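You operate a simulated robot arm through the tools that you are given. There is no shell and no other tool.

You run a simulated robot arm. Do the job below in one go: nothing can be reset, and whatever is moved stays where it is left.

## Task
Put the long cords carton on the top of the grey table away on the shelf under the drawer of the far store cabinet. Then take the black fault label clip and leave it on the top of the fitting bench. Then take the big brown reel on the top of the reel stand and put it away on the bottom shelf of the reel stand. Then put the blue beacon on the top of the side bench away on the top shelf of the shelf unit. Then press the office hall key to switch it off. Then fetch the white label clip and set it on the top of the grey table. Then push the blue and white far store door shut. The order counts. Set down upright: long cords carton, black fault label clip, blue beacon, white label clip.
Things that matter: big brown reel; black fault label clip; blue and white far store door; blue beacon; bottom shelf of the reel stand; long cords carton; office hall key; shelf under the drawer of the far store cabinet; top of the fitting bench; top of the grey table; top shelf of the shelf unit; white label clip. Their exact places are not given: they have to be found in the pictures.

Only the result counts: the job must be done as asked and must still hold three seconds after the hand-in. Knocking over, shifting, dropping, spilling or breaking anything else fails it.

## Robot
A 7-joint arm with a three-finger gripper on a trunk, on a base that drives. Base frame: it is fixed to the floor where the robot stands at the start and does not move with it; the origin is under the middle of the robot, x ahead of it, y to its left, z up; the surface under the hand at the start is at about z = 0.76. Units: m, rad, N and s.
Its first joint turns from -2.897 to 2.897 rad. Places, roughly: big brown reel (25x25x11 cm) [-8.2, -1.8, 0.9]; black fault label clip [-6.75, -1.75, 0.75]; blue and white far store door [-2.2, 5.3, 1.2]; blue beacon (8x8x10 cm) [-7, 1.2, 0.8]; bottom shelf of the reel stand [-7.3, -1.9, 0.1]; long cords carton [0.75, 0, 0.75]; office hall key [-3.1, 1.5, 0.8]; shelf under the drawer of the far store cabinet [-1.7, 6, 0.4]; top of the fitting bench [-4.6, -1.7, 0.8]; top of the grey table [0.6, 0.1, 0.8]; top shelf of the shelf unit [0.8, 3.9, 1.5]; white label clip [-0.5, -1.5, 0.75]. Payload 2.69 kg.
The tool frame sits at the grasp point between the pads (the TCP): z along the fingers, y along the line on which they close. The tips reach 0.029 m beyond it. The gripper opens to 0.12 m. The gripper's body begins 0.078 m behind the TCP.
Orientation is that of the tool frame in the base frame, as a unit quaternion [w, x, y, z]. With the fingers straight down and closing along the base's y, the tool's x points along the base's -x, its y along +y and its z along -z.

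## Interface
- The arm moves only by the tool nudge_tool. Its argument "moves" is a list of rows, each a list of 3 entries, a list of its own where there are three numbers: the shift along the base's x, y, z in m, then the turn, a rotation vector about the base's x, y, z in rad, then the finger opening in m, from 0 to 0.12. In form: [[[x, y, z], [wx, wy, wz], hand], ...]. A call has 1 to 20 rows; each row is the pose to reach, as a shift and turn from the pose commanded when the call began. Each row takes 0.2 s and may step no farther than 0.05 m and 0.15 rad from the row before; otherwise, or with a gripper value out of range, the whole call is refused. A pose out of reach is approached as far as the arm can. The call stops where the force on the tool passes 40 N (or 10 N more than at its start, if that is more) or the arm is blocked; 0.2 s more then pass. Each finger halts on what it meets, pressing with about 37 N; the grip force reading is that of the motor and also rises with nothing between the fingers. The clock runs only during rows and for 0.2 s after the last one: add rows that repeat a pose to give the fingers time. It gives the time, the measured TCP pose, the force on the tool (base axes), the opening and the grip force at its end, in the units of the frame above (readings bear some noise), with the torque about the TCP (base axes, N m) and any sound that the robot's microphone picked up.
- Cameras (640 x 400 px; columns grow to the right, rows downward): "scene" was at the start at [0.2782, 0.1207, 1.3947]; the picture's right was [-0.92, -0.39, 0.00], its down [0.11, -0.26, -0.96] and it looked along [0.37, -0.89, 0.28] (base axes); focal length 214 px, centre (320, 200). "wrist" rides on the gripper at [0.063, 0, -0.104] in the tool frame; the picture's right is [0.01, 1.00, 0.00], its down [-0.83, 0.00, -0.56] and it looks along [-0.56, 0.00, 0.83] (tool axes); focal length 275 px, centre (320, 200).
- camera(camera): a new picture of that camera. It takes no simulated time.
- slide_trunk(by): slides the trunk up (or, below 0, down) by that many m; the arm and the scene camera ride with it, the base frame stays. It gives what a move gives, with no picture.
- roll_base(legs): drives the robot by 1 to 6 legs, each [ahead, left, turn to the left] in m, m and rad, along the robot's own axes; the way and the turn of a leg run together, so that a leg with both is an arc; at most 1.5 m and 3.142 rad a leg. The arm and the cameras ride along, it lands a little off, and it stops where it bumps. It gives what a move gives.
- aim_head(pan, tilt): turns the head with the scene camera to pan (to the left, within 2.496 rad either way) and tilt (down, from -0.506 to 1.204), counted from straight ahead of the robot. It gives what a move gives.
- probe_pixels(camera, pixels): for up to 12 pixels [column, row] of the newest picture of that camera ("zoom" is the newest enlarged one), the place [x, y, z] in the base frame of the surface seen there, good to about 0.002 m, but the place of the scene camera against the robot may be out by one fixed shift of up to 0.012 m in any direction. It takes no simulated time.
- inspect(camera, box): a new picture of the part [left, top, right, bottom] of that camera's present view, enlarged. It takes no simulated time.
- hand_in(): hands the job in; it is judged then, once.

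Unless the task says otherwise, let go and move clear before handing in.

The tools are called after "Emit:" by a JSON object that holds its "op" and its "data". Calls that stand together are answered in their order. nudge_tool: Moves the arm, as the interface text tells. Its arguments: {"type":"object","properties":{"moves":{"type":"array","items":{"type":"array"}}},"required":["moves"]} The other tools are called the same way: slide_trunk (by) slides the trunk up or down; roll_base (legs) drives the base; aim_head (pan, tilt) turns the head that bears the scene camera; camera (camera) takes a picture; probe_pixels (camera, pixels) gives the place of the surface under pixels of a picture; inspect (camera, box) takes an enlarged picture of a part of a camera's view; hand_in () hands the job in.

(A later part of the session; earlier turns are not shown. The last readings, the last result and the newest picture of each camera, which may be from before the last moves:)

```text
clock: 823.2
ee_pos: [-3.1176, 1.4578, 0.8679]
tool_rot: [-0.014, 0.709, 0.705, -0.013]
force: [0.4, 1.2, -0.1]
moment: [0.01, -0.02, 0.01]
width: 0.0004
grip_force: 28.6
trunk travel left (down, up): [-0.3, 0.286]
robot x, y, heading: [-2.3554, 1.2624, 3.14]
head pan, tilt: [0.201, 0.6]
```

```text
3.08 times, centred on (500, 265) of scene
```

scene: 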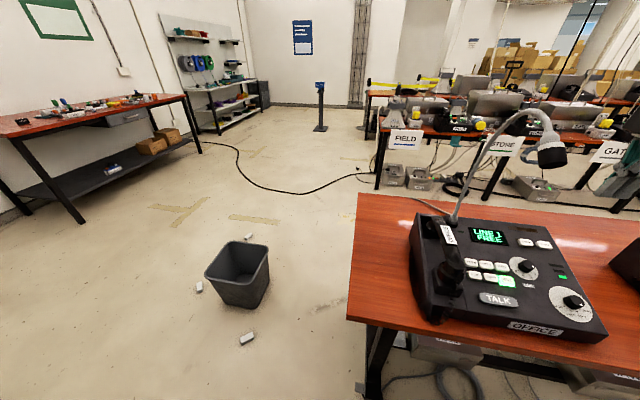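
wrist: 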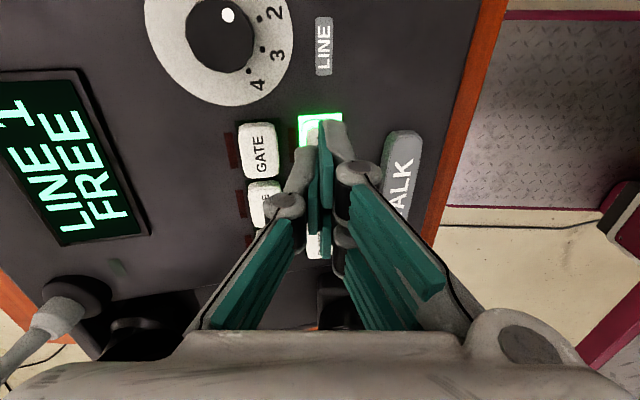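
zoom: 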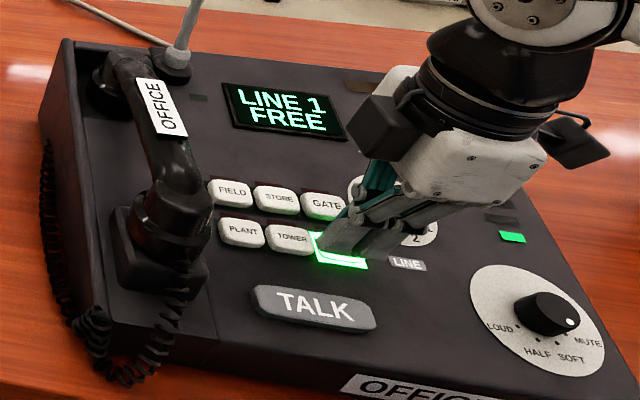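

Emit:
{"op": "nudge_tool", "data": {"moves": [[[0, 0, -0.002], [0, 0, 0], 0.0], [[0, 0, -0.003], [0, 0, 0], 0.0]]}}

Emit:
{"op": "inspect", "data": {"camera": "scene", "box": [420, 200, 580, 330]}}

```text
clock: 823.8
ee_pos: [-3.117, 1.4589, 0.8642]
tool_rot: [-0.015, 0.707, 0.707, -0.013]
force: [-0.6, 1.0, 1.1]
moment: [0.03, 0.01, 0.01]
width: 0.0003
grip_force: 28.7
trunk travel left (down, up): [-0.3, 0.286]
robot x, y, heading: [-2.3536, 1.265, 3.14]
head pan, tilt: [0.201, 0.6]
heard: click
```

```text
3.08 times, centred on (500, 265) of scene
```

zoom: 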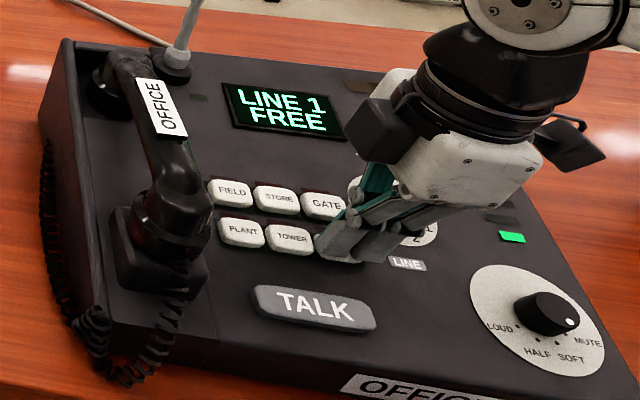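

Click heard and the green light is off. I'll rise straight up and confirm.

Emit:
{"op": "nudge_tool", "data": {"moves": [[[0, 0, 0.03], [0, 0, 0], 0.0], [[0, 0, 0.07], [0, 0, 0], 0.0], [[0, 0.03, 0.11], [0, 0, 0], 0.0], [[0.03, 0.05, 0.14], [0, 0, 0], 0.0], [[0.07, 0.06, 0.16], [0, 0, 0], 0.0], [[0.11, 0.06, 0.18], [0, 0, 0], 0.0], [[0.15, 0.06, 0.2], [0, 0, 0], 0.0], [[0.19, 0.04, 0.2], [0, 0, 0], 0.0]]}}

Emit:
{"op": "inspect", "data": {"camera": "scene", "box": [420, 200, 580, 330]}}

```text
clock: 825.6
ee_pos: [-2.928, 1.4989, 1.0648]
tool_rot: [-0.014, 0.708, 0.706, -0.013]
force: [-0.1, -0.3, -0.3]
moment: [-0.01, -0.01, 0.03]
width: 0.0
grip_force: 28.5
trunk travel left (down, up): [-0.3, 0.286]
robot x, y, heading: [-2.3572, 1.2647, 3.137]
head pan, tilt: [0.201, 0.6]
```

```text
3.08 times, centred on (500, 265) of scene
```

zoom: 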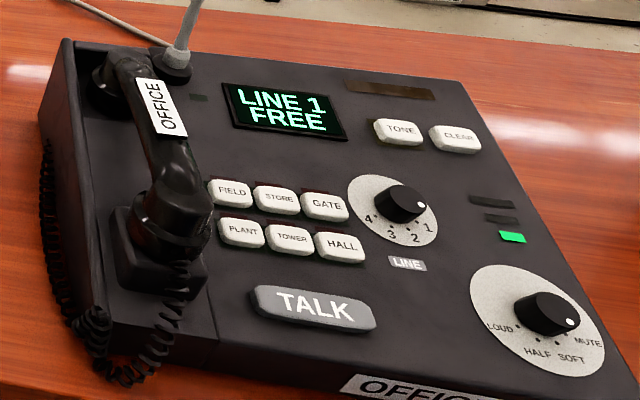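

HALL is switched off. Next the white label clip on the green bench: I'll go back south and face it.

Emit:
{"op": "roll_base", "data": {"legs": [[0, 1.0, 0], [0, 0.6, 0], [0, 0, 1.571], [0, 1.3, 0], [0, 0.55, 0]]}}

Emit:
{"op": "aim_head", "data": {"pan": 0.3, "tilt": 0.7}}

Emit:
{"op": "camera", "data": {"camera": "scene"}}

```text
clock: 846.4
ee_pos: [-0.7523, -0.9294, 1.0638]
tool_rot: [-0.002, 0.011, 1.0, -0.019]
force: [0.2, 0.4, -0.5]
moment: [-0.01, 0.01, 0.02]
width: 0.0002
grip_force: 28.5
trunk travel left (down, up): [-0.3, 0.286]
robot x, y, heading: [-0.5135, -0.3645, -1.593]
head pan, tilt: [0.201, 0.6]
```

```text
clock: 847.0
ee_pos: [-0.7535, -0.9301, 1.0639]
tool_rot: [-0.001, 0.012, 1.0, -0.019]
force: [0.4, -0.5, -0.6]
moment: [-0.01, 0.01, 0.0]
width: 0.0
grip_force: 28.3
trunk travel left (down, up): [-0.3, 0.286]
robot x, y, heading: [-0.5101, -0.3613, -1.595]
head pan, tilt: [0.3, 0.7]
```

```text
taken
```

scene: 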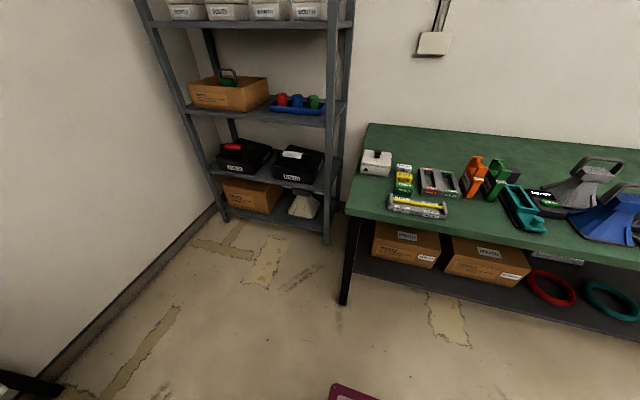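

A tray with a yellow rail is at (417,205); I'll zoom there.

Emit:
{"op": "inspect", "data": {"camera": "scene", "box": [350, 140, 480, 225]}}

Emit:
{"op": "probe_pixels", "data": {"camera": "scene", "pixels": [[404, 180], [417, 208], [395, 205], [443, 212], [350, 210], [428, 206]]}}

```text
4.71 times, centred on (415, 182) of scene
```

zoom: 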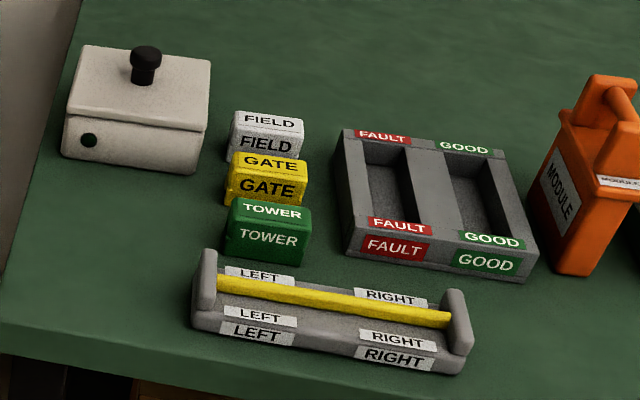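

```text
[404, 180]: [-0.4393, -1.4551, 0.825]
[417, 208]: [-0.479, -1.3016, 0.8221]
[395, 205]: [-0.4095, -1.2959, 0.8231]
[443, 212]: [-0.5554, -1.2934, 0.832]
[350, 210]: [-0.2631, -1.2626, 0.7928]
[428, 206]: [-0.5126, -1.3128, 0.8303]
```

The white clip is FIELD, at the back of the row of three. I'll probe it in detail along with the neighbouring white box.

Emit:
{"op": "probe_pixels", "data": {"camera": "zoom", "pixels": [[240, 117], [298, 125], [232, 145], [303, 150], [268, 121], [268, 158], [207, 120], [205, 165], [340, 140], [265, 165], [255, 190], [268, 213]]}}

```text
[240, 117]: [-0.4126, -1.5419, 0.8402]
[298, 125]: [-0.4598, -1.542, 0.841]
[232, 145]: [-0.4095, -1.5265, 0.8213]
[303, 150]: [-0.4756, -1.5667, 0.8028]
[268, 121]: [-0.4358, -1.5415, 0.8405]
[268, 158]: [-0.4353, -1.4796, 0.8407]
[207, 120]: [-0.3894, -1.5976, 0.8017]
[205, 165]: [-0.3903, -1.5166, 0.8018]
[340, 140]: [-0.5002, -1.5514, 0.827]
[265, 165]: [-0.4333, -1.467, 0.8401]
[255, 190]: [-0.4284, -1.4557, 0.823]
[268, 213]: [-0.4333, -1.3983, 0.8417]
```

FIELD is at about (-0.427, -1.545) in the wrist frame, top z 0.839, with 4 cm gaps front and back, so fingers closing along y suit. I'll drive closer and bring the hand above it.

Emit:
{"op": "roll_base", "data": {"legs": [[0.34, 0.06, 0.022]]}}

Emit:
{"op": "nudge_tool", "data": {"moves": [[[0.04, 0, 0], [0, 0, 0.0], 0.0], [[0.08, 0, 0], [0, 0, 0.0], 0.02], [[0.12, -0.01, 0], [0, 0, 0.0], 0.04], [[0.16, -0.03, 0], [0, 0, 0.0], 0.055], [[0.19, -0.06, 0], [0, 0, 0.0], 0.055], [[0.22, -0.1, 0], [0, 0, 0.0], 0.055], [[0.24, -0.14, 0], [0, 0, 0.0], 0.055]]}}

Emit:
{"op": "camera", "data": {"camera": "wrist"}}

Emit:
{"op": "camera", "data": {"camera": "scene"}}

```text
clock: 849.3
ee_pos: [-0.6857, -1.2786, 1.0642]
tool_rot: [0.0, 0.0, 1.0, -0.019]
force: [0.4, -0.1, 0.2]
moment: [-0.02, 0.01, 0.02]
width: 0.0002
grip_force: 28.6
trunk travel left (down, up): [-0.3, 0.286]
robot x, y, heading: [-0.4555, -0.7077, -1.57]
head pan, tilt: [0.3, 0.7]
```

```text
clock: 850.9
ee_pos: [-0.4416, -1.4195, 1.0659]
tool_rot: [-0.002, 0.0, 1.0, -0.019]
force: [3.7, -0.5, 0.1]
moment: [-0.01, 0.39, -0.02]
width: 0.0552
grip_force: 0.0
trunk travel left (down, up): [-0.3, 0.286]
robot x, y, heading: [-0.4549, -0.705, -1.567]
head pan, tilt: [0.3, 0.7]
```

```text
taken
```

wrist: 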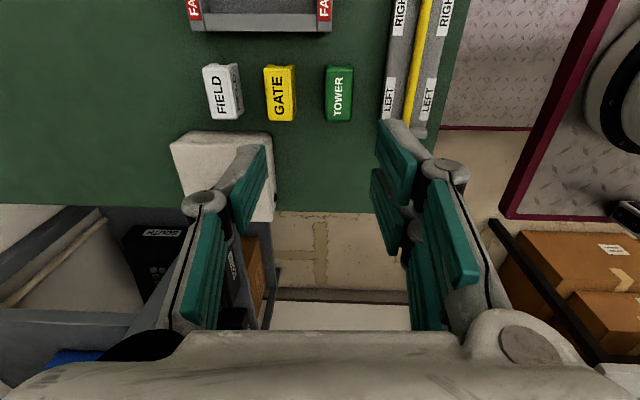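

```text
taken
```

scene: 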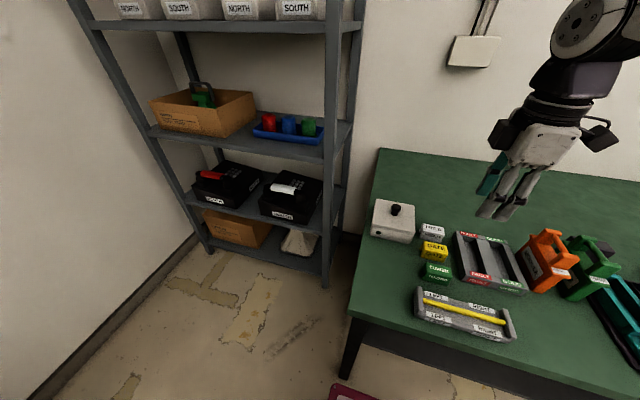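

Emit:
{"op": "inspect", "data": {"camera": "wrist", "box": [180, 40, 320, 150]}}

Emit:
{"op": "probe_pixels", "data": {"camera": "zoom", "pixels": [[170, 240], [115, 130], [240, 120], [140, 350], [270, 340], [200, 130], [390, 150], [520, 150], [150, 120], [190, 340], [60, 420], [400, 350]]}}

```text
3.64 times, centred on (250, 95) of wrist
```

zoom: 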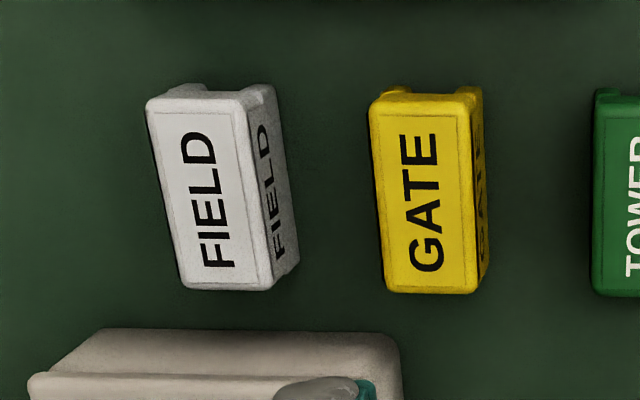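

```text
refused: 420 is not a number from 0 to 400
```

Emit:
{"op": "probe_pixels", "data": {"camera": "zoom", "pixels": [[205, 190], [155, 105], [235, 105], [195, 280], [265, 280], [280, 200], [380, 200], [460, 110], [150, 200], [300, 150]]}}

```text
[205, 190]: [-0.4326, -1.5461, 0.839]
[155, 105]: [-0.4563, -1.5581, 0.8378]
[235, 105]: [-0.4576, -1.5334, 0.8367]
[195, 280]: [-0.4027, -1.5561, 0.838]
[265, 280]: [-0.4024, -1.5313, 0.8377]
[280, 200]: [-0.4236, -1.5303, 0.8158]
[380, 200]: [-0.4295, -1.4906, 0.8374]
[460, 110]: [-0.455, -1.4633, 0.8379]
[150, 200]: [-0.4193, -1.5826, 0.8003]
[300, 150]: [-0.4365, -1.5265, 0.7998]
```

FIELD's centre is (-0.4295, -1.5445), top 0.839. I'll move over it, correct a small tool tilt, descend and close.

Emit:
{"op": "nudge_tool", "data": {"moves": [[[0.004, -0.045, 0], [0.038, 0, 0], 0.055], [[0.008, -0.09, 0], [0.038, 0, 0], 0.055], [[0.012, -0.125, -0.03], [0.038, 0, 0], 0.055], [[0.012, -0.125, -0.075], [0.038, 0, 0], 0.055], [[0.012, -0.125, -0.12], [0.038, 0, 0], 0.055], [[0.012, -0.125, -0.16], [0.038, 0, 0], 0.055]]}}

Emit:
{"op": "camera", "data": {"camera": "wrist"}}

```text
clock: 852.3
ee_pos: [-0.4334, -1.5422, 0.9015]
tool_rot: [-0.001, 0.0, 1.0, -0.001]
force: [-0.1, 0.6, 0.7]
moment: [-0.04, 0.0, -0.01]
width: 0.0551
grip_force: 0.1
trunk travel left (down, up): [-0.3, 0.286]
robot x, y, heading: [-0.4532, -0.706, -1.57]
head pan, tilt: [0.3, 0.7]
```

```text
taken
```

wrist: 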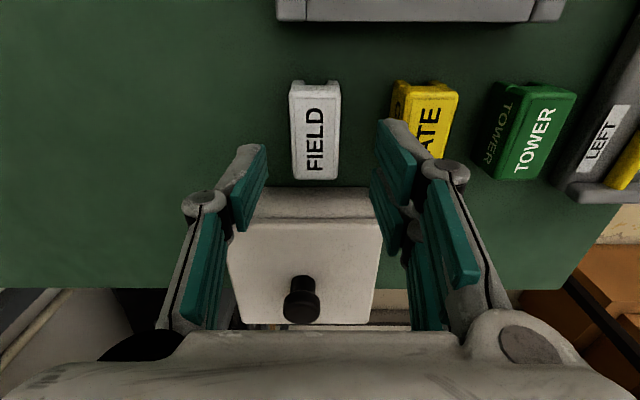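

Emit:
{"op": "nudge_tool", "data": {"moves": [[[0.003, -0.002, -0.03], [0, 0, 0], 0.055], [[0.003, -0.002, -0.055], [0, 0, 0], 0.055], [[0.003, -0.002, -0.063], [0, 0, 0], 0.055], [[0.003, -0.002, -0.063], [0, 0, 0], 0.035], [[0.003, -0.002, -0.063], [0, 0, 0], 0.015], [[0.003, -0.002, -0.063], [0, 0, 0], 0.0], [[0.003, -0.002, -0.063], [0, 0, 0], 0.0]]}}

Emit:
{"op": "camera", "data": {"camera": "wrist"}}

```text
clock: 853.9
ee_pos: [-0.4299, -1.5439, 0.8399]
tool_rot: [0.0, 0.001, 1.0, 0.0]
force: [-0.4, -0.4, 0.4]
moment: [-0.02, -0.02, -0.01]
width: 0.0309
grip_force: 37.5
trunk travel left (down, up): [-0.3, 0.286]
robot x, y, heading: [-0.4543, -0.7063, -1.572]
head pan, tilt: [0.3, 0.7]
```

```text
taken
```

wrist: 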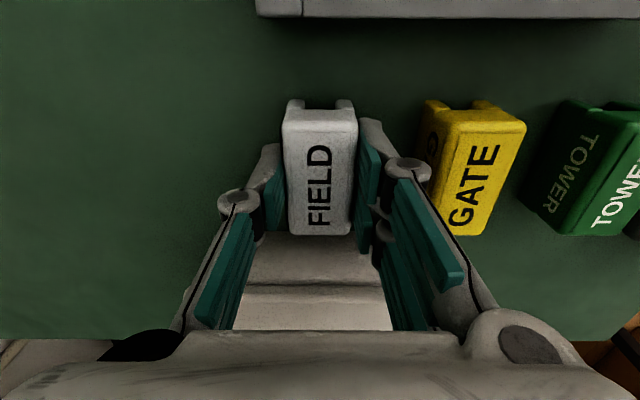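

FIELD is gripped. I'll lift it and draw back.

Emit:
{"op": "nudge_tool", "data": {"moves": [[[0, 0, 0.03], [0, 0, 0], 0.0], [[0, 0, 0.07], [0, 0, 0], 0.0], [[0, 0, 0.11], [0, 0, 0], 0.0], [[0, 0, 0.15], [0, 0, 0], 0.0], [[0, 0.03, 0.18], [0, 0, 0], 0.0], [[0, 0.07, 0.2], [0, 0, 0], 0.0], [[0, 0.11, 0.2], [0, 0, 0], 0.0], [[0, 0.15, 0.2], [0, 0, 0], 0.0]]}}

Emit:
{"op": "camera", "data": {"camera": "wrist"}}

Emit:
{"op": "roll_base", "data": {"legs": [[-0.7, 0, 0], [0, 0, 1.571], [0.36, 0, 0]]}}

Emit:
{"op": "aim_head", "data": {"pan": 0.2, "tilt": 0.8}}

Emit:
{"op": "camera", "data": {"camera": "scene"}}

```text
clock: 855.7
ee_pos: [-0.4293, -1.3966, 1.0397]
tool_rot: [-0.001, 0.001, 1.0, 0.0]
force: [0.4, 0.2, -1.1]
moment: [0.03, -0.02, 0.03]
width: 0.031
grip_force: 37.0
trunk travel left (down, up): [-0.3, 0.286]
robot x, y, heading: [-0.4521, -0.7063, -1.57]
head pan, tilt: [0.3, 0.7]
```

```text
taken
```

wrist: 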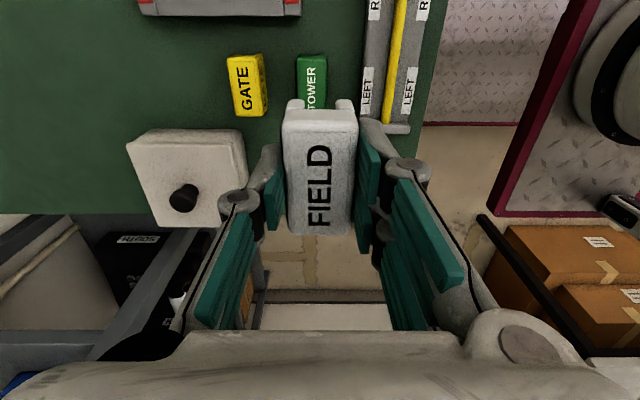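

```text
clock: 865.2
ee_pos: [0.5883, 0.0213, 1.0407]
tool_rot: [0.0, 0.712, -0.702, 0.0]
force: [0.2, 0.1, 0.3]
moment: [0.0, -0.01, 0.0]
width: 0.0309
grip_force: 37.8
trunk travel left (down, up): [-0.3, 0.286]
robot x, y, heading: [-0.1018, -0.0102, 0.01]
head pan, tilt: [0.3, 0.7]
```

```text
clock: 865.9
ee_pos: [0.5893, 0.0223, 1.0403]
tool_rot: [0.0, 0.712, -0.702, 0.001]
force: [0.4, -0.1, -0.3]
moment: [-0.01, 0.0, 0.0]
width: 0.031
grip_force: 37.2
trunk travel left (down, up): [-0.3, 0.286]
robot x, y, heading: [-0.1001, -0.0104, 0.008]
head pan, tilt: [0.201, 0.799]
```

```text
taken
```

scene: 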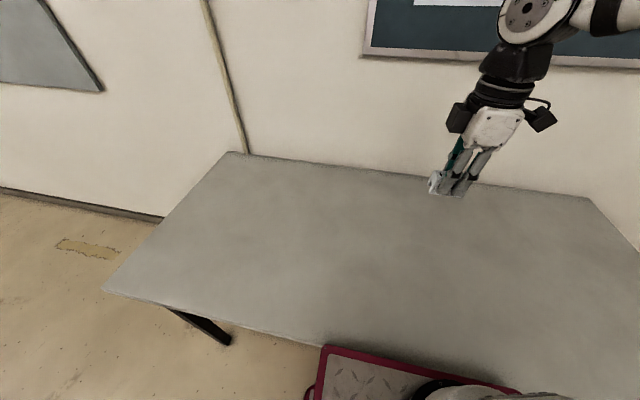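

The grey table is empty under the hand. I'll lower the clip to near the surface at z≈0.80.

Emit:
{"op": "nudge_tool", "data": {"moves": [[[0.02, 0, -0.04], [0, 0, 0], 0.0], [[0.04, 0, -0.08], [0, 0, 0], 0.0], [[0.05, 0, -0.12], [0, 0, 0], 0.0], [[0.05, 0, -0.165], [0, 0, 0], 0.0], [[0.05, 0, -0.21], [0, 0, 0], 0.0], [[0.05, 0, -0.234], [0, 0, 0], 0.0]]}}

Emit:
{"op": "nudge_tool", "data": {"moves": [[[0, 0, -0.002], [0, 0, 0], 0.0], [[0, 0, -0.004], [0, 0, 0], 0.0], [[0, 0, -0.004], [0, 0, 0], 0.0]]}}

```text
clock: 867.2
ee_pos: [0.6388, 0.023, 0.8037]
tool_rot: [0.0, 0.711, -0.704, 0.001]
force: [-0.3, -0.2, -0.4]
moment: [-0.03, -0.02, 0.0]
width: 0.0312
grip_force: 36.7
trunk travel left (down, up): [-0.3, 0.286]
robot x, y, heading: [-0.1036, -0.0122, 0.013]
head pan, tilt: [0.201, 0.799]
```

```text
clock: 868.0
ee_pos: [0.6395, 0.0215, 0.8012]
tool_rot: [0.001, 0.712, -0.702, 0.001]
force: [-0.2, -0.4, -0.6]
moment: [0.04, -0.01, 0.0]
width: 0.0314
grip_force: 36.7
trunk travel left (down, up): [-0.3, 0.286]
robot x, y, heading: [-0.0996, -0.0119, 0.013]
head pan, tilt: [0.201, 0.799]
```

Emit:
{"op": "nudge_tool", "data": {"moves": [[[0, 0, -0.002], [0, 0, 0], 0.0], [[0, 0, -0.003], [0, 0, 0], 0.0], [[0, 0, -0.003], [0, 0, 0], 0.0]]}}

Emit:
{"op": "inspect", "data": {"camera": "scene", "box": [400, 150, 560, 270]}}

```text
clock: 868.9
ee_pos: [0.6395, 0.0225, 0.7996]
tool_rot: [-0.001, 0.712, -0.702, 0.001]
force: [0.4, -1.0, 5.7]
moment: [-0.04, 0.01, -0.01]
width: 0.0311
grip_force: 37.4
trunk travel left (down, up): [-0.3, 0.286]
robot x, y, heading: [-0.1009, -0.0082, 0.016]
head pan, tilt: [0.201, 0.799]
```

```text
3.33 times, centred on (480, 210) of scene
```

zoom: 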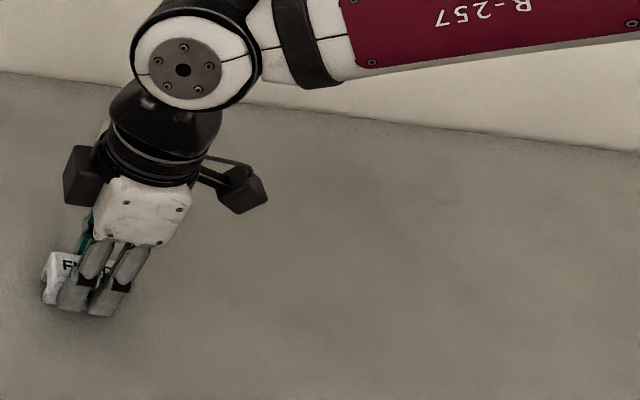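

The clip touches the table (5.7 N). I'll release and rise.

Emit:
{"op": "nudge_tool", "data": {"moves": [[[0, 0, 0], [0, 0, 0], 0.03], [[0, 0, 0], [0, 0, 0], 0.045], [[0, 0, 0], [0, 0, 0], 0.06], [[0, 0, 0], [0, 0, 0], 0.06], [[0, 0, 0.03], [0, 0, 0], 0.06], [[0, 0, 0.07], [0, 0, 0], 0.06], [[0, 0, 0.11], [0, 0, 0], 0.06], [[0, 0, 0.15], [0, 0, 0], 0.06], [[0, 0, 0.19], [0, 0, 0], 0.06], [[0, 0, 0.22], [0, 0, 0], 0.06]]}}

Emit:
{"op": "camera", "data": {"camera": "wrist"}}

Emit:
{"op": "inspect", "data": {"camera": "scene", "box": [380, 150, 500, 250]}}

```text
clock: 871.0
ee_pos: [0.6388, 0.0224, 1.0195]
tool_rot: [0.0, 0.712, -0.702, 0.0]
force: [0.0, -0.3, -0.2]
moment: [0.0, 0.01, -0.01]
width: 0.0602
grip_force: 0.0
trunk travel left (down, up): [-0.3, 0.286]
robot x, y, heading: [-0.0973, -0.0127, 0.012]
head pan, tilt: [0.201, 0.799]
```

```text
taken
```

wrist: 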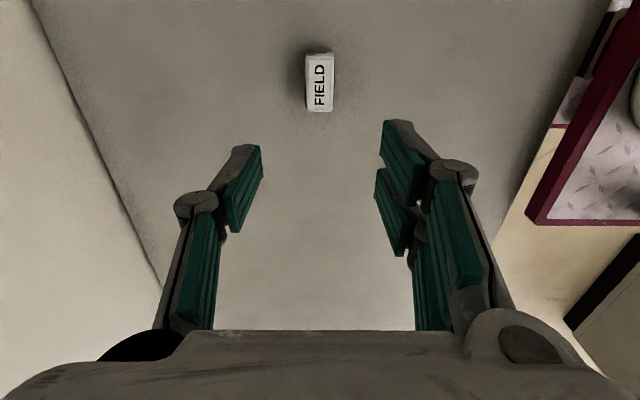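

```text
4.00 times, centred on (440, 200) of scene
```

zoom: 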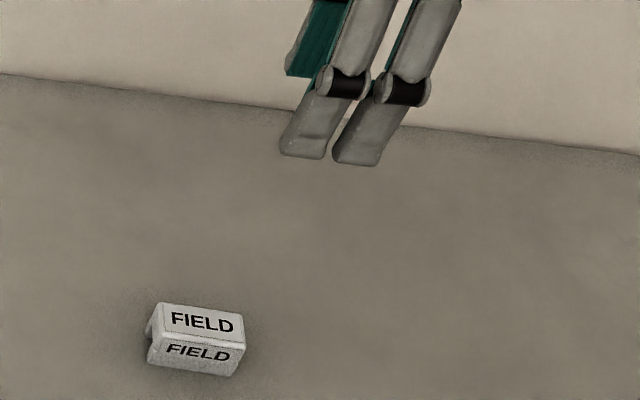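

The white FIELD clip stands upright on the grey table. Last: the far store door. I'll back off and turn the tool to point forward horizontally with closed fingers for pushing.

Emit:
{"op": "roll_base", "data": {"legs": [[-0.45, 0, 0]]}}

Emit:
{"op": "nudge_tool", "data": {"moves": [[[0, 0, 0], [0, 0, 0.143], 0.03], [[0, 0, 0], [0, 0, 0.286], 0.0], [[0, 0, 0], [0, 0, 0.428], 0.0], [[0, 0, 0], [0, 0, 0.571], 0.0], [[0, 0, 0], [0, 0, 0.714], 0.0], [[0, 0, 0], [0, 0, 0.857], 0.0], [[0, 0, 0], [0, 0, 1.0], 0.0], [[0, 0, 0], [0, 0, 1.142], 0.0], [[0, 0, 0], [0, 0, 1.285], 0.0], [[0, 0, 0], [0, 0, 1.428], 0.0], [[0, 0, 0], [0, 0, 1.571], 0.0]]}}

Emit:
{"op": "nudge_tool", "data": {"moves": [[[0.015, -0.005, 0], [0, -0.14, 0], 0.0], [[0.03, -0.01, 0], [0, -0.28, 0], 0.0], [[0.045, -0.015, 0], [0, -0.42, 0], 0.0], [[0.06, -0.02, 0], [0, -0.56, 0], 0.0], [[0.075, -0.025, 0], [0, -0.7, 0], 0.0], [[0.09, -0.03, 0], [0, -0.84, 0], 0.0], [[0.105, -0.03, 0], [0, -0.98, 0], 0.0], [[0.12, -0.03, 0], [0, -1.12, 0], 0.0], [[0.135, -0.03, 0], [0, -1.26, 0], 0.0], [[0.15, -0.03, 0], [0, -1.4, 0], 0.0]]}}

```text
clock: 873.8
ee_pos: [0.1792, 0.0153, 1.0197]
tool_rot: [0.002, 0.711, -0.703, 0.001]
force: [0.0, -0.7, -0.2]
moment: [-0.04, -0.04, 0.03]
width: 0.0602
grip_force: 0.1
trunk travel left (down, up): [-0.3, 0.286]
robot x, y, heading: [-0.555, -0.0187, 0.011]
head pan, tilt: [0.201, 0.799]
```

```text
clock: 876.2
ee_pos: [0.1795, 0.015, 1.0194]
tool_rot: [0.001, 1.0, 0.007, 0.0]
force: [0.5, -0.4, -0.2]
moment: [0.03, 0.01, 0.02]
width: 0.0001
grip_force: 28.2
trunk travel left (down, up): [-0.3, 0.286]
robot x, y, heading: [-0.5599, -0.0175, 0.007]
head pan, tilt: [0.201, 0.799]
```

```text
clock: 878.4
ee_pos: [0.3296, -0.0154, 1.0209]
tool_rot: [0.003, 0.764, 0.004, 0.646]
force: [-0.9, -0.1, 0.3]
moment: [0.02, -0.01, -0.01]
width: 0.0002
grip_force: 29.3
trunk travel left (down, up): [-0.3, 0.286]
robot x, y, heading: [-0.5614, -0.0174, 0.012]
head pan, tilt: [0.201, 0.799]
```

The tool now points ahead, tip about 0.92 m from the axis. I'll drive north to south-east of the far door.

Emit:
{"op": "roll_base", "data": {"legs": [[0, 0, 1.559], [1.5, 0, 0], [1.5, 0, 0], [0.7, 0, 0]]}}

Emit:
{"op": "aim_head", "data": {"pan": 0.5, "tilt": 0.25}}

Emit:
{"op": "camera", "data": {"camera": "scene"}}

```text
clock: 900.4
ee_pos: [-0.495, 4.6361, 1.0202]
tool_rot: [-0.448, 0.545, 0.537, 0.463]
force: [0.2, 0.3, -0.6]
moment: [0.0, -0.02, -0.03]
width: 0.0
grip_force: 29.2
trunk travel left (down, up): [-0.3, 0.286]
robot x, y, heading: [-0.5144, 3.7455, 1.556]
head pan, tilt: [0.201, 0.799]
```

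```text
clock: 901.4
ee_pos: [-0.4955, 4.6369, 1.02]
tool_rot: [-0.448, 0.545, 0.537, 0.464]
force: [-0.3, -0.5, 0.1]
moment: [0.01, 0.03, 0.02]
width: 0.0001
grip_force: 28.3
trunk travel left (down, up): [-0.3, 0.286]
robot x, y, heading: [-0.5141, 3.7466, 1.555]
head pan, tilt: [0.499, 0.25]
```

```text
taken
```

scene: 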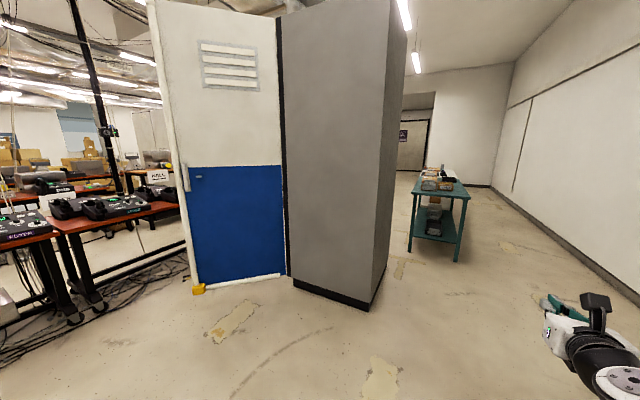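

I'll probe the door's edges, handle and surface for the push path.

Emit:
{"op": "probe_pixels", "data": {"camera": "scene", "pixels": [[186, 180], [195, 280], [200, 230], [240, 230], [280, 230], [284, 270], [288, 200], [230, 250], [198, 178], [178, 100], [198, 290]]}}

Emit:
{"op": "inspect", "data": {"camera": "scene", "box": [140, 100, 320, 310]}}

```text
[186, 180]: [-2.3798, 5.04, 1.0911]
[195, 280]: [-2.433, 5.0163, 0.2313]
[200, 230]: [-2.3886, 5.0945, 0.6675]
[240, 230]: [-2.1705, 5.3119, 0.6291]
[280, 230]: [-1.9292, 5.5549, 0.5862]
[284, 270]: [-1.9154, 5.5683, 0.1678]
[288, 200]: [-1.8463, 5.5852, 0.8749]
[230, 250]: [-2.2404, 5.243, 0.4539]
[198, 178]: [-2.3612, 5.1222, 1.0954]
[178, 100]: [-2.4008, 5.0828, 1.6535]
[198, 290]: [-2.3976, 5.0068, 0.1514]
```

```text
1.90 times, centred on (230, 205) of scene
```

zoom: 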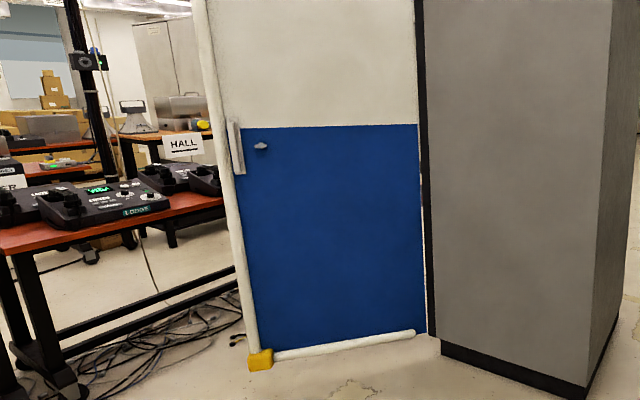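

Door plane runs from the hinge (-1.85, 5.60) at 225°, handle at r≈0.76. I'll lower the tool to z≈0.9, and move to face the door perpendicularly at r≈0.6.

Emit:
{"op": "nudge_tool", "data": {"moves": [[[0, 0, -0.04], [0, 0, 0], 0.0], [[0, 0, -0.08], [0, 0, 0], 0.0], [[0, 0, -0.12], [0, 0, 0], 0.0]]}}

Emit:
{"op": "roll_base", "data": {"legs": [[0, 0, 0.784], [1.15, 0.256, 0]]}}

Emit:
{"op": "aim_head", "data": {"pan": 0.0, "tilt": 0.3}}

Emit:
{"op": "camera", "data": {"camera": "scene"}}

```text
clock: 902.2
ee_pos: [-0.4943, 4.6343, 0.8994]
tool_rot: [-0.449, 0.544, 0.536, 0.464]
force: [0.0, 0.2, -0.8]
moment: [-0.01, 0.01, -0.02]
width: 0.0
grip_force: 28.5
trunk travel left (down, up): [-0.3, 0.286]
robot x, y, heading: [-0.5181, 3.7435, 1.554]
head pan, tilt: [0.499, 0.25]
```

```text
clock: 910.2
ee_pos: [-2.0996, 5.0547, 0.9002]
tool_rot: [-0.589, 0.301, 0.703, 0.26]
force: [-0.3, -0.3, -0.4]
moment: [0.0, 0.0, 0.0]
width: 0.0
grip_force: 28.8
trunk travel left (down, up): [-0.3, 0.286]
robot x, y, heading: [-1.4907, 4.4057, 2.329]
head pan, tilt: [0.499, 0.25]
```

```text
clock: 911.1
ee_pos: [-2.0984, 5.055, 0.8992]
tool_rot: [-0.589, 0.302, 0.703, 0.26]
force: [-0.2, 0.3, -0.4]
moment: [0.01, 0.04, 0.01]
width: 0.0
grip_force: 28.8
trunk travel left (down, up): [-0.3, 0.286]
robot x, y, heading: [-1.4927, 4.404, 2.327]
head pan, tilt: [0.0, 0.3]
```

```text
taken
```

scene: 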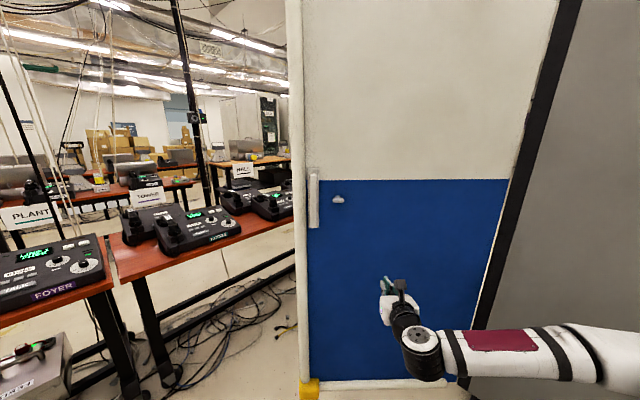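

The tip is about 0.18 m in front of the blue panel at r≈0.56. I'll drive ahead 0.3 m to start the push.

Emit:
{"op": "roll_base", "data": {"legs": [[0.3, 0, 0]]}}

Emit:
{"op": "camera", "data": {"camera": "scene"}}

```text
clock: 913.2
ee_pos: [-2.3093, 5.2712, 0.8996]
tool_rot: [-0.59, 0.3, 0.704, 0.259]
force: [0.8, 0.5, 0.4]
moment: [0.02, 0.0, -0.01]
width: 0.0
grip_force: 28.6
trunk travel left (down, up): [-0.3, 0.286]
robot x, y, heading: [-1.7001, 4.628, 2.336]
head pan, tilt: [0.0, 0.3]
```

```text
taken
```

scene: 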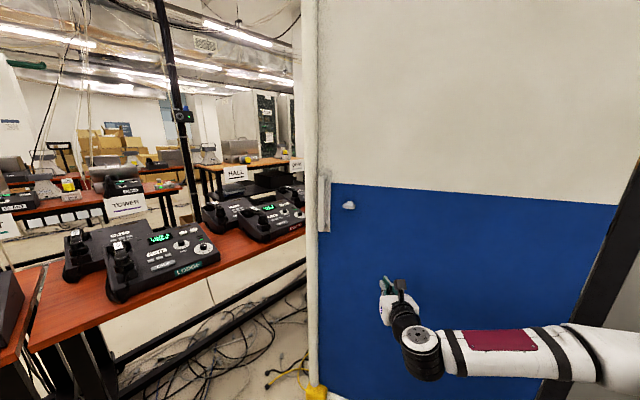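

The door moves freely (force near zero), now about 212°. I'll follow the arc, turning as I go.

Emit:
{"op": "roll_base", "data": {"legs": [[0.156, 0.256, -0.386]]}}

Emit:
{"op": "camera", "data": {"camera": "scene"}}

```text
clock: 915.3
ee_pos: [-2.326, 5.4481, 0.8986]
tool_rot: [-0.53, 0.429, 0.633, 0.367]
force: [0.5, 0.2, 0.0]
moment: [-0.03, 0.0, -0.02]
width: 0.0
grip_force: 28.3
trunk travel left (down, up): [-0.3, 0.286]
robot x, y, heading: [-2.0032, 4.6173, 1.949]
head pan, tilt: [0.0, 0.3]
```

```text
taken
```

scene: 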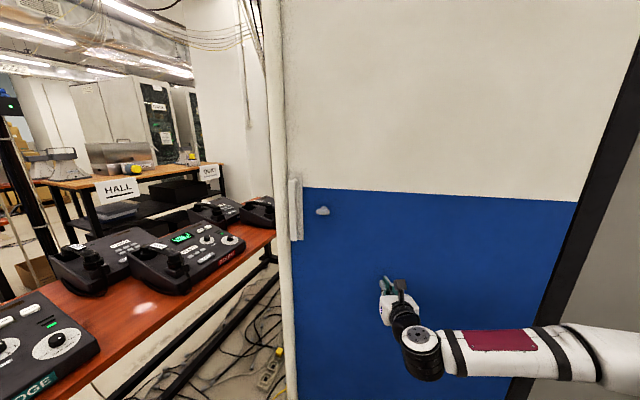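

Emit:
{"op": "roll_base", "data": {"legs": [[0.169, 0.265, -0.289], [0.231, 0.046, -0.14]]}}

Emit:
{"op": "camera", "data": {"camera": "scene"}}

```text
clock: 918.7
ee_pos: [-2.2933, 5.8377, 0.8996]
tool_rot: [-0.438, 0.556, 0.526, 0.472]
force: [0.4, 0.4, 0.0]
moment: [-0.01, -0.01, 0.0]
width: 0.0002
grip_force: 28.4
trunk travel left (down, up): [-0.3, 0.286]
robot x, y, heading: [-2.3498, 4.9478, 1.512]
head pan, tilt: [0.0, 0.3]
```

```text
taken
```

scene: 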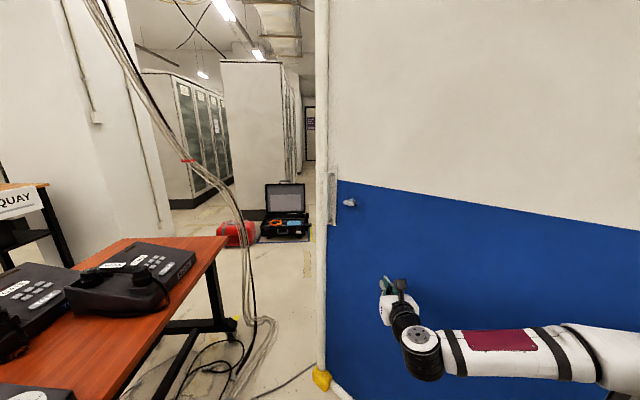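

The door is at about 149°. Continuing the arc.

Emit:
{"op": "roll_base", "data": {"legs": [[0.191, 0.082, -0.212], [0.133, 0.073, -0.2]]}}

Emit:
{"op": "camera", "data": {"camera": "scene"}}

```text
clock: 920.2
ee_pos: [-2.1976, 5.9683, 0.8992]
tool_rot: [-0.395, 0.6, 0.475, 0.508]
force: [-0.7, 0.3, -0.2]
moment: [0.03, 0.02, -0.01]
width: 0.0
grip_force: 28.9
trunk travel left (down, up): [-0.3, 0.286]
robot x, y, heading: [-2.4024, 5.1069, 1.345]
head pan, tilt: [0.0, 0.3]
stopped in leg 1: the robot was blocked; the commanded pose is now the measured one
```

```text
taken
```

scene: 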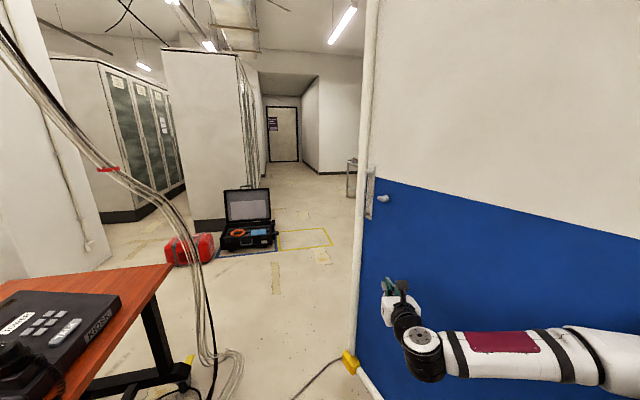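

The base bumped something, likely a bench caster at my left rear. I'll look down-left.

Emit:
{"op": "aim_head", "data": {"pan": 1.9, "tilt": 0.9}}

Emit:
{"op": "camera", "data": {"camera": "scene"}}

Emit:
{"op": "aim_head", "data": {"pan": 0.9, "tilt": 0.9}}

Emit:
{"op": "camera", "data": {"camera": "scene"}}

```text
clock: 922.1
ee_pos: [-2.1971, 5.9696, 0.8989]
tool_rot: [-0.394, 0.601, 0.475, 0.508]
force: [0.5, 0.6, 0.6]
moment: [0.02, -0.03, 0.0]
width: 0.0
grip_force: 28.6
trunk travel left (down, up): [-0.3, 0.286]
robot x, y, heading: [-2.3999, 5.1066, 1.351]
head pan, tilt: [1.901, 0.901]
```

```text
taken
```

scene: 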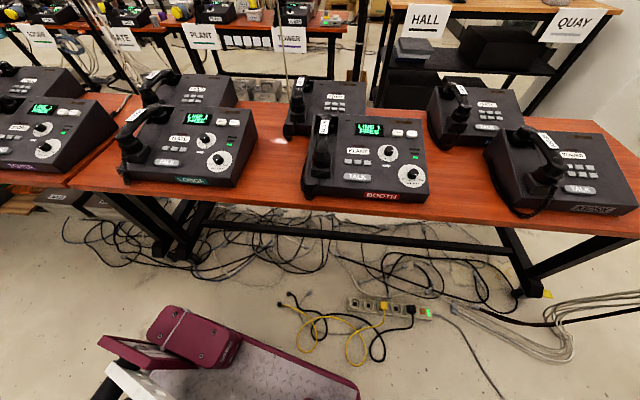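

```text
clock: 923.3
ee_pos: [-2.1968, 5.9687, 0.8978]
tool_rot: [-0.395, 0.601, 0.476, 0.507]
force: [0.0, -0.2, -0.1]
moment: [0.01, -0.01, 0.0]
width: 0.0
grip_force: 28.4
trunk travel left (down, up): [-0.3, 0.286]
robot x, y, heading: [-2.3994, 5.1091, 1.354]
head pan, tilt: [0.901, 0.901]
```

```text
taken
```

scene: 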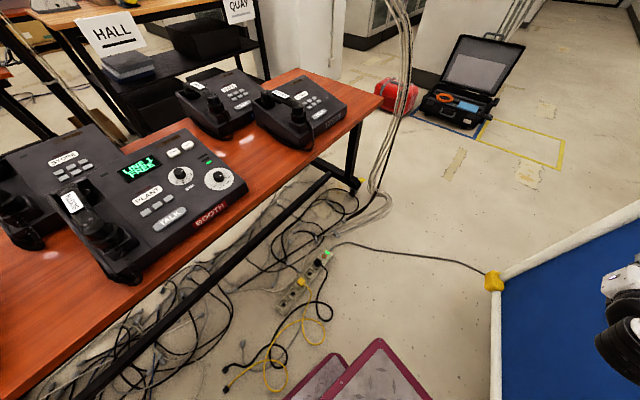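

There is a power strip with yellow and black leads near my front-left corner. I'll probe it.

Emit:
{"op": "probe_pixels", "data": {"camera": "scene", "pixels": [[328, 358], [290, 300], [325, 255], [310, 285], [325, 320], [270, 385], [245, 370], [320, 300], [400, 243], [495, 282], [265, 330], [362, 182]]}}

Emit:
{"op": "inspect", "data": {"camera": "scene", "box": [210, 230, 440, 400]}}

```text
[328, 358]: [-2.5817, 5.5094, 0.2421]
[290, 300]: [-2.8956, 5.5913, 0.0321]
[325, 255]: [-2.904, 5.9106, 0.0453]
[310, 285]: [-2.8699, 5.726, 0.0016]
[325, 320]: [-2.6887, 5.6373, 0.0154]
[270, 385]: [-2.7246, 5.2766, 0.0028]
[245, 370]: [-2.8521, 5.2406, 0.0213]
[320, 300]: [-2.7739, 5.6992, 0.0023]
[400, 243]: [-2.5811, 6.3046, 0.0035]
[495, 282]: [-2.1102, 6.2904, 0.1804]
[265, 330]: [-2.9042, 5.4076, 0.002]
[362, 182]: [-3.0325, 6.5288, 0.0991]
```

```text
2.35 times, centred on (325, 315) of scene
```

zoom: 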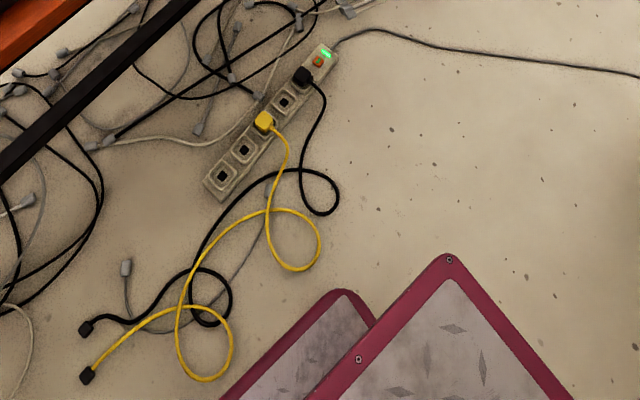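

The door has swung to about 110° by itself. The leads are to my left, so I'll keep right: ahead 0.17 with a right turn, pushing the door further.

Emit:
{"op": "roll_base", "data": {"legs": [[0.174, -0.02, -0.22]]}}

Emit:
{"op": "aim_head", "data": {"pan": 0.3, "tilt": 0.6}}

Emit:
{"op": "camera", "data": {"camera": "scene"}}

```text
clock: 924.0
ee_pos: [-2.1973, 5.9691, 0.8982]
tool_rot: [-0.395, 0.602, 0.474, 0.507]
force: [-0.5, -0.2, -0.3]
moment: [-0.02, 0.01, -0.01]
width: 0.0002
grip_force: 28.8
trunk travel left (down, up): [-0.3, 0.286]
robot x, y, heading: [-2.405, 5.1078, 1.346]
head pan, tilt: [0.901, 0.901]
stopped in leg 1: the robot was blocked; the commanded pose is now the measured one
```

```text
clock: 925.0
ee_pos: [-2.1977, 5.9693, 0.8982]
tool_rot: [-0.396, 0.601, 0.474, 0.507]
force: [-0.4, -0.9, -0.7]
moment: [-0.03, 0.0, 0.01]
width: 0.0
grip_force: 28.7
trunk travel left (down, up): [-0.3, 0.286]
robot x, y, heading: [-2.4024, 5.1102, 1.346]
head pan, tilt: [0.3, 0.6]
```

```text
taken
```

scene: 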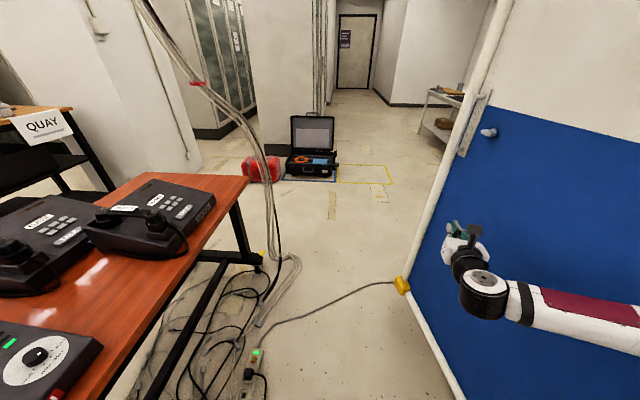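

Still blocked. I'll look back-left again to find what touches the base.

Emit:
{"op": "aim_head", "data": {"pan": 2.2, "tilt": 1.0}}

Emit:
{"op": "camera", "data": {"camera": "scene"}}

Emit:
{"op": "probe_pixels", "data": {"camera": "scene", "pixels": [[200, 200], [180, 240], [250, 250], [330, 330], [360, 390], [380, 250], [100, 250], [150, 300], [300, 250], [420, 330]]}}

```text
clock: 926.9
ee_pos: [-2.1968, 5.9692, 0.8973]
tool_rot: [-0.395, 0.602, 0.473, 0.508]
force: [0.0, -0.4, 0.7]
moment: [-0.01, -0.01, 0.0]
width: 0.0
grip_force: 28.8
trunk travel left (down, up): [-0.3, 0.286]
robot x, y, heading: [-2.4024, 5.1104, 1.341]
head pan, tilt: [2.201, 1.0]
```

```text
taken
```

scene: 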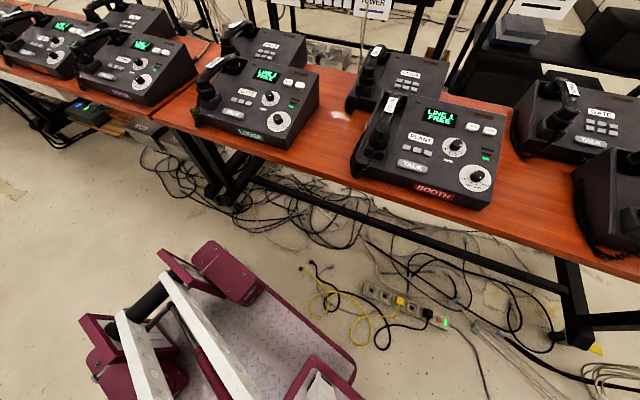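

```text
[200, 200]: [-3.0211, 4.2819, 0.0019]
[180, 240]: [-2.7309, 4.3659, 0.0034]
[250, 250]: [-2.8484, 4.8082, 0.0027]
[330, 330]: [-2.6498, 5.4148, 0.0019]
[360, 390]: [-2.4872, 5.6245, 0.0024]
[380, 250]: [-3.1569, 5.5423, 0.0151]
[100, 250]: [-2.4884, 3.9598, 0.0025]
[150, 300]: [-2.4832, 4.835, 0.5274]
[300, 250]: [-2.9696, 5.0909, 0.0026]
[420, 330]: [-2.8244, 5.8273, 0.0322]
```

The floor on the left looks free, so perhaps the elbow on the right touches the cabinet frame. I'll look right.

Emit:
{"op": "aim_head", "data": {"pan": -0.5, "tilt": 0.4}}

Emit:
{"op": "camera", "data": {"camera": "scene"}}

Emit:
{"op": "aim_head", "data": {"pan": -0.5, "tilt": 0.9}}

Emit:
{"op": "camera", "data": {"camera": "scene"}}

```text
clock: 929.3
ee_pos: [-2.1957, 5.9688, 0.8975]
tool_rot: [-0.394, 0.603, 0.474, 0.507]
force: [-0.5, -0.5, 0.0]
moment: [0.0, 0.0, -0.03]
width: 0.0001
grip_force: 28.2
trunk travel left (down, up): [-0.3, 0.286]
robot x, y, heading: [-2.4025, 5.1116, 1.34]
head pan, tilt: [-0.499, 0.4]
```

```text
taken
```

scene: 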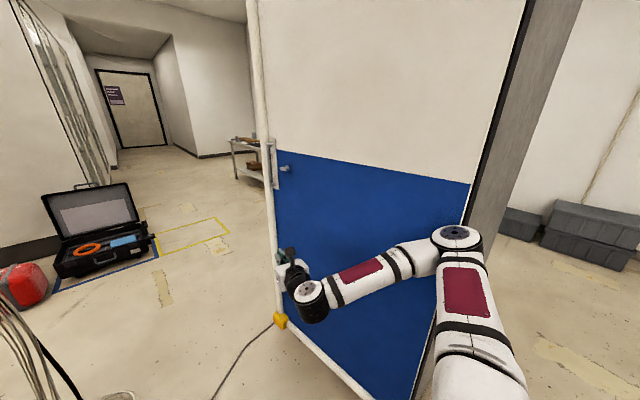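

```text
clock: 930.2
ee_pos: [-2.1959, 5.9702, 0.8985]
tool_rot: [-0.396, 0.601, 0.475, 0.506]
force: [0.6, 0.7, -0.5]
moment: [-0.01, 0.01, 0.0]
width: 0.0001
grip_force: 28.2
trunk travel left (down, up): [-0.3, 0.286]
robot x, y, heading: [-2.4037, 5.1114, 1.34]
head pan, tilt: [-0.499, 0.901]
```

```text
taken
```

scene: 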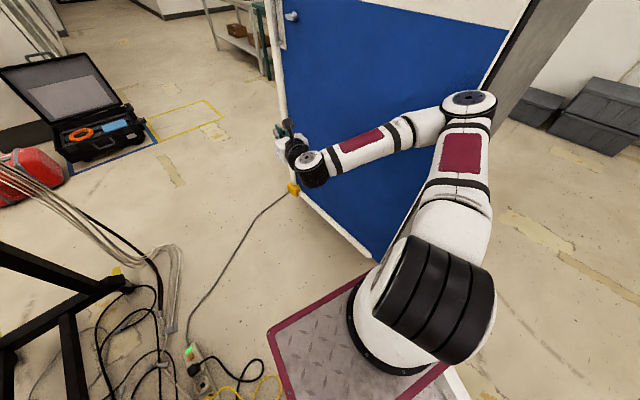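

The elbow, on the arm's right, is against the door near the hinge, so I can't finish from this side. I'll back out, fold the arm, and go round to push from the north-west instead.

Emit:
{"op": "roll_base", "data": {"legs": [[-0.35, 0, 0], [-0.3, -0.1, 0]]}}

Emit:
{"op": "aim_head", "data": {"pan": -0.1, "tilt": 0.3}}

Emit:
{"op": "camera", "data": {"camera": "scene"}}

```text
clock: 934.2
ee_pos: [-2.2421, 5.3198, 0.8937]
tool_rot: [-0.396, 0.604, 0.474, 0.503]
force: [-0.3, 0.2, 0.6]
moment: [-0.04, 0.01, 0.03]
width: 0.0001
grip_force: 28.9
trunk travel left (down, up): [-0.3, 0.286]
robot x, y, heading: [-2.4486, 4.4582, 1.344]
head pan, tilt: [-0.499, 0.901]
```

```text
clock: 935.2
ee_pos: [-2.242, 5.3199, 0.8938]
tool_rot: [-0.396, 0.604, 0.474, 0.504]
force: [-1.1, 0.0, -0.1]
moment: [0.01, -0.03, -0.02]
width: 0.0
grip_force: 28.7
trunk travel left (down, up): [-0.3, 0.286]
robot x, y, heading: [-2.4491, 4.4553, 1.344]
head pan, tilt: [-0.099, 0.3]
```

```text
taken
```

scene: 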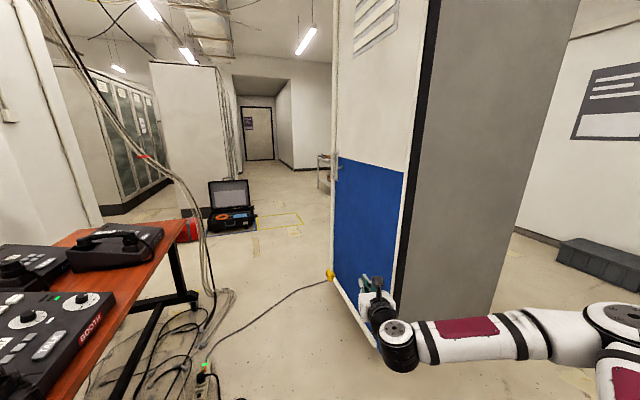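

The door is now nearly closed. I'll probe its free edge and hinge.

Emit:
{"op": "probe_pixels", "data": {"camera": "scene", "pixels": [[332, 277], [335, 230], [345, 230], [400, 250], [408, 250], [337, 130], [360, 200], [390, 180]]}}

```text
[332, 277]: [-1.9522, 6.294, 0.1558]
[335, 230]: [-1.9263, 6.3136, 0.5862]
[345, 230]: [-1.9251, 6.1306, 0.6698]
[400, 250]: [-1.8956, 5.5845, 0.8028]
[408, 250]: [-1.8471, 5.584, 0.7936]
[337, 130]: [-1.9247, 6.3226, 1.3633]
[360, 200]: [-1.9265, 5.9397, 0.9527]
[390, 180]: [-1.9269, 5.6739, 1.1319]
```

The door's outer face is now at x≈-1.925 all along (y 5.67–6.32), i.e. parallel to the cabinet front: it seems the elbow pushed it shut. I'll zoom to verify.

Emit:
{"op": "inspect", "data": {"camera": "scene", "box": [310, 90, 440, 330]}}

Emit:
{"op": "inspect", "data": {"camera": "scene", "box": [315, 140, 355, 180]}}

```text
1.67 times, centred on (375, 210) of scene
```

zoom: 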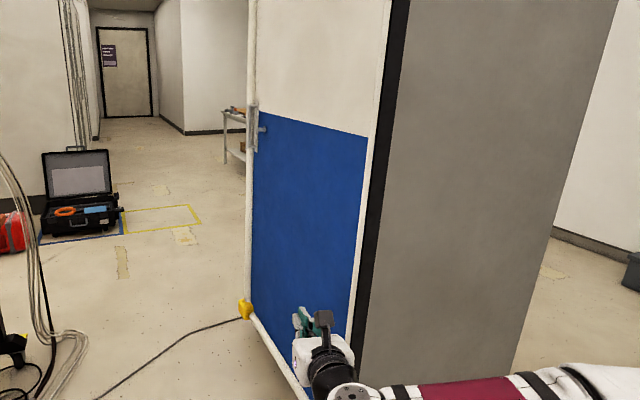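

```text
10.00 times, centred on (335, 160) of scene
```

zoom: 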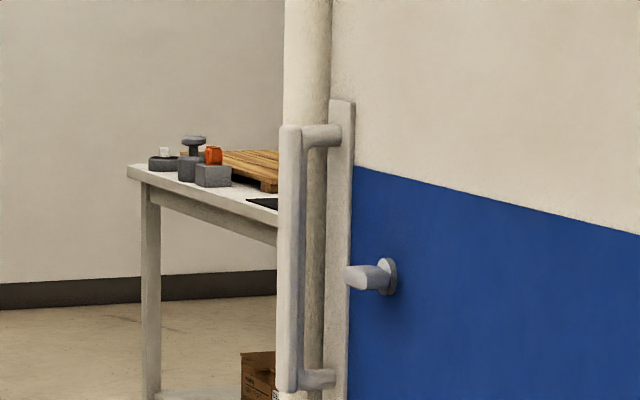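

Emit:
{"op": "inspect", "data": {"camera": "scene", "box": [380, 150, 430, 190]}}

Emit:
{"op": "probe_pixels", "data": {"camera": "zoom", "pixels": [[100, 200], [200, 200], [280, 200], [300, 200], [320, 200], [340, 200], [380, 200], [450, 200], [520, 200], [600, 200]]}}

```text
10.00 times, centred on (405, 170) of scene
```

zoom: 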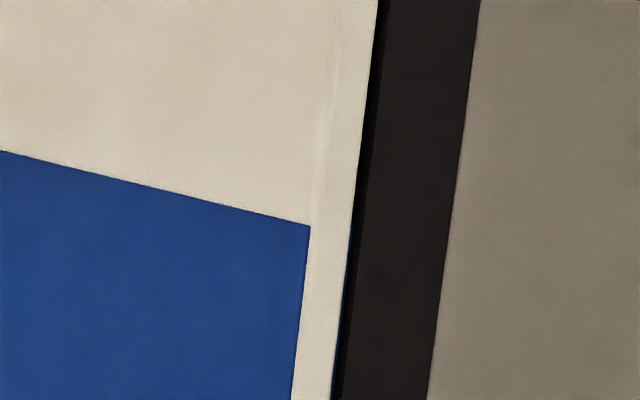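

```text
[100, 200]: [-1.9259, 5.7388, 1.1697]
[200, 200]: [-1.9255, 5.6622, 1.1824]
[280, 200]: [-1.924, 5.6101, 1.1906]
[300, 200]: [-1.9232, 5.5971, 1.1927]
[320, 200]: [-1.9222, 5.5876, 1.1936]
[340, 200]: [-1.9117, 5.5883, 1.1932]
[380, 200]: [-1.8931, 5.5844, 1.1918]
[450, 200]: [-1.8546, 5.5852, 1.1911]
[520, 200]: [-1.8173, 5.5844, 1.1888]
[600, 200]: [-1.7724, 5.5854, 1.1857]
```

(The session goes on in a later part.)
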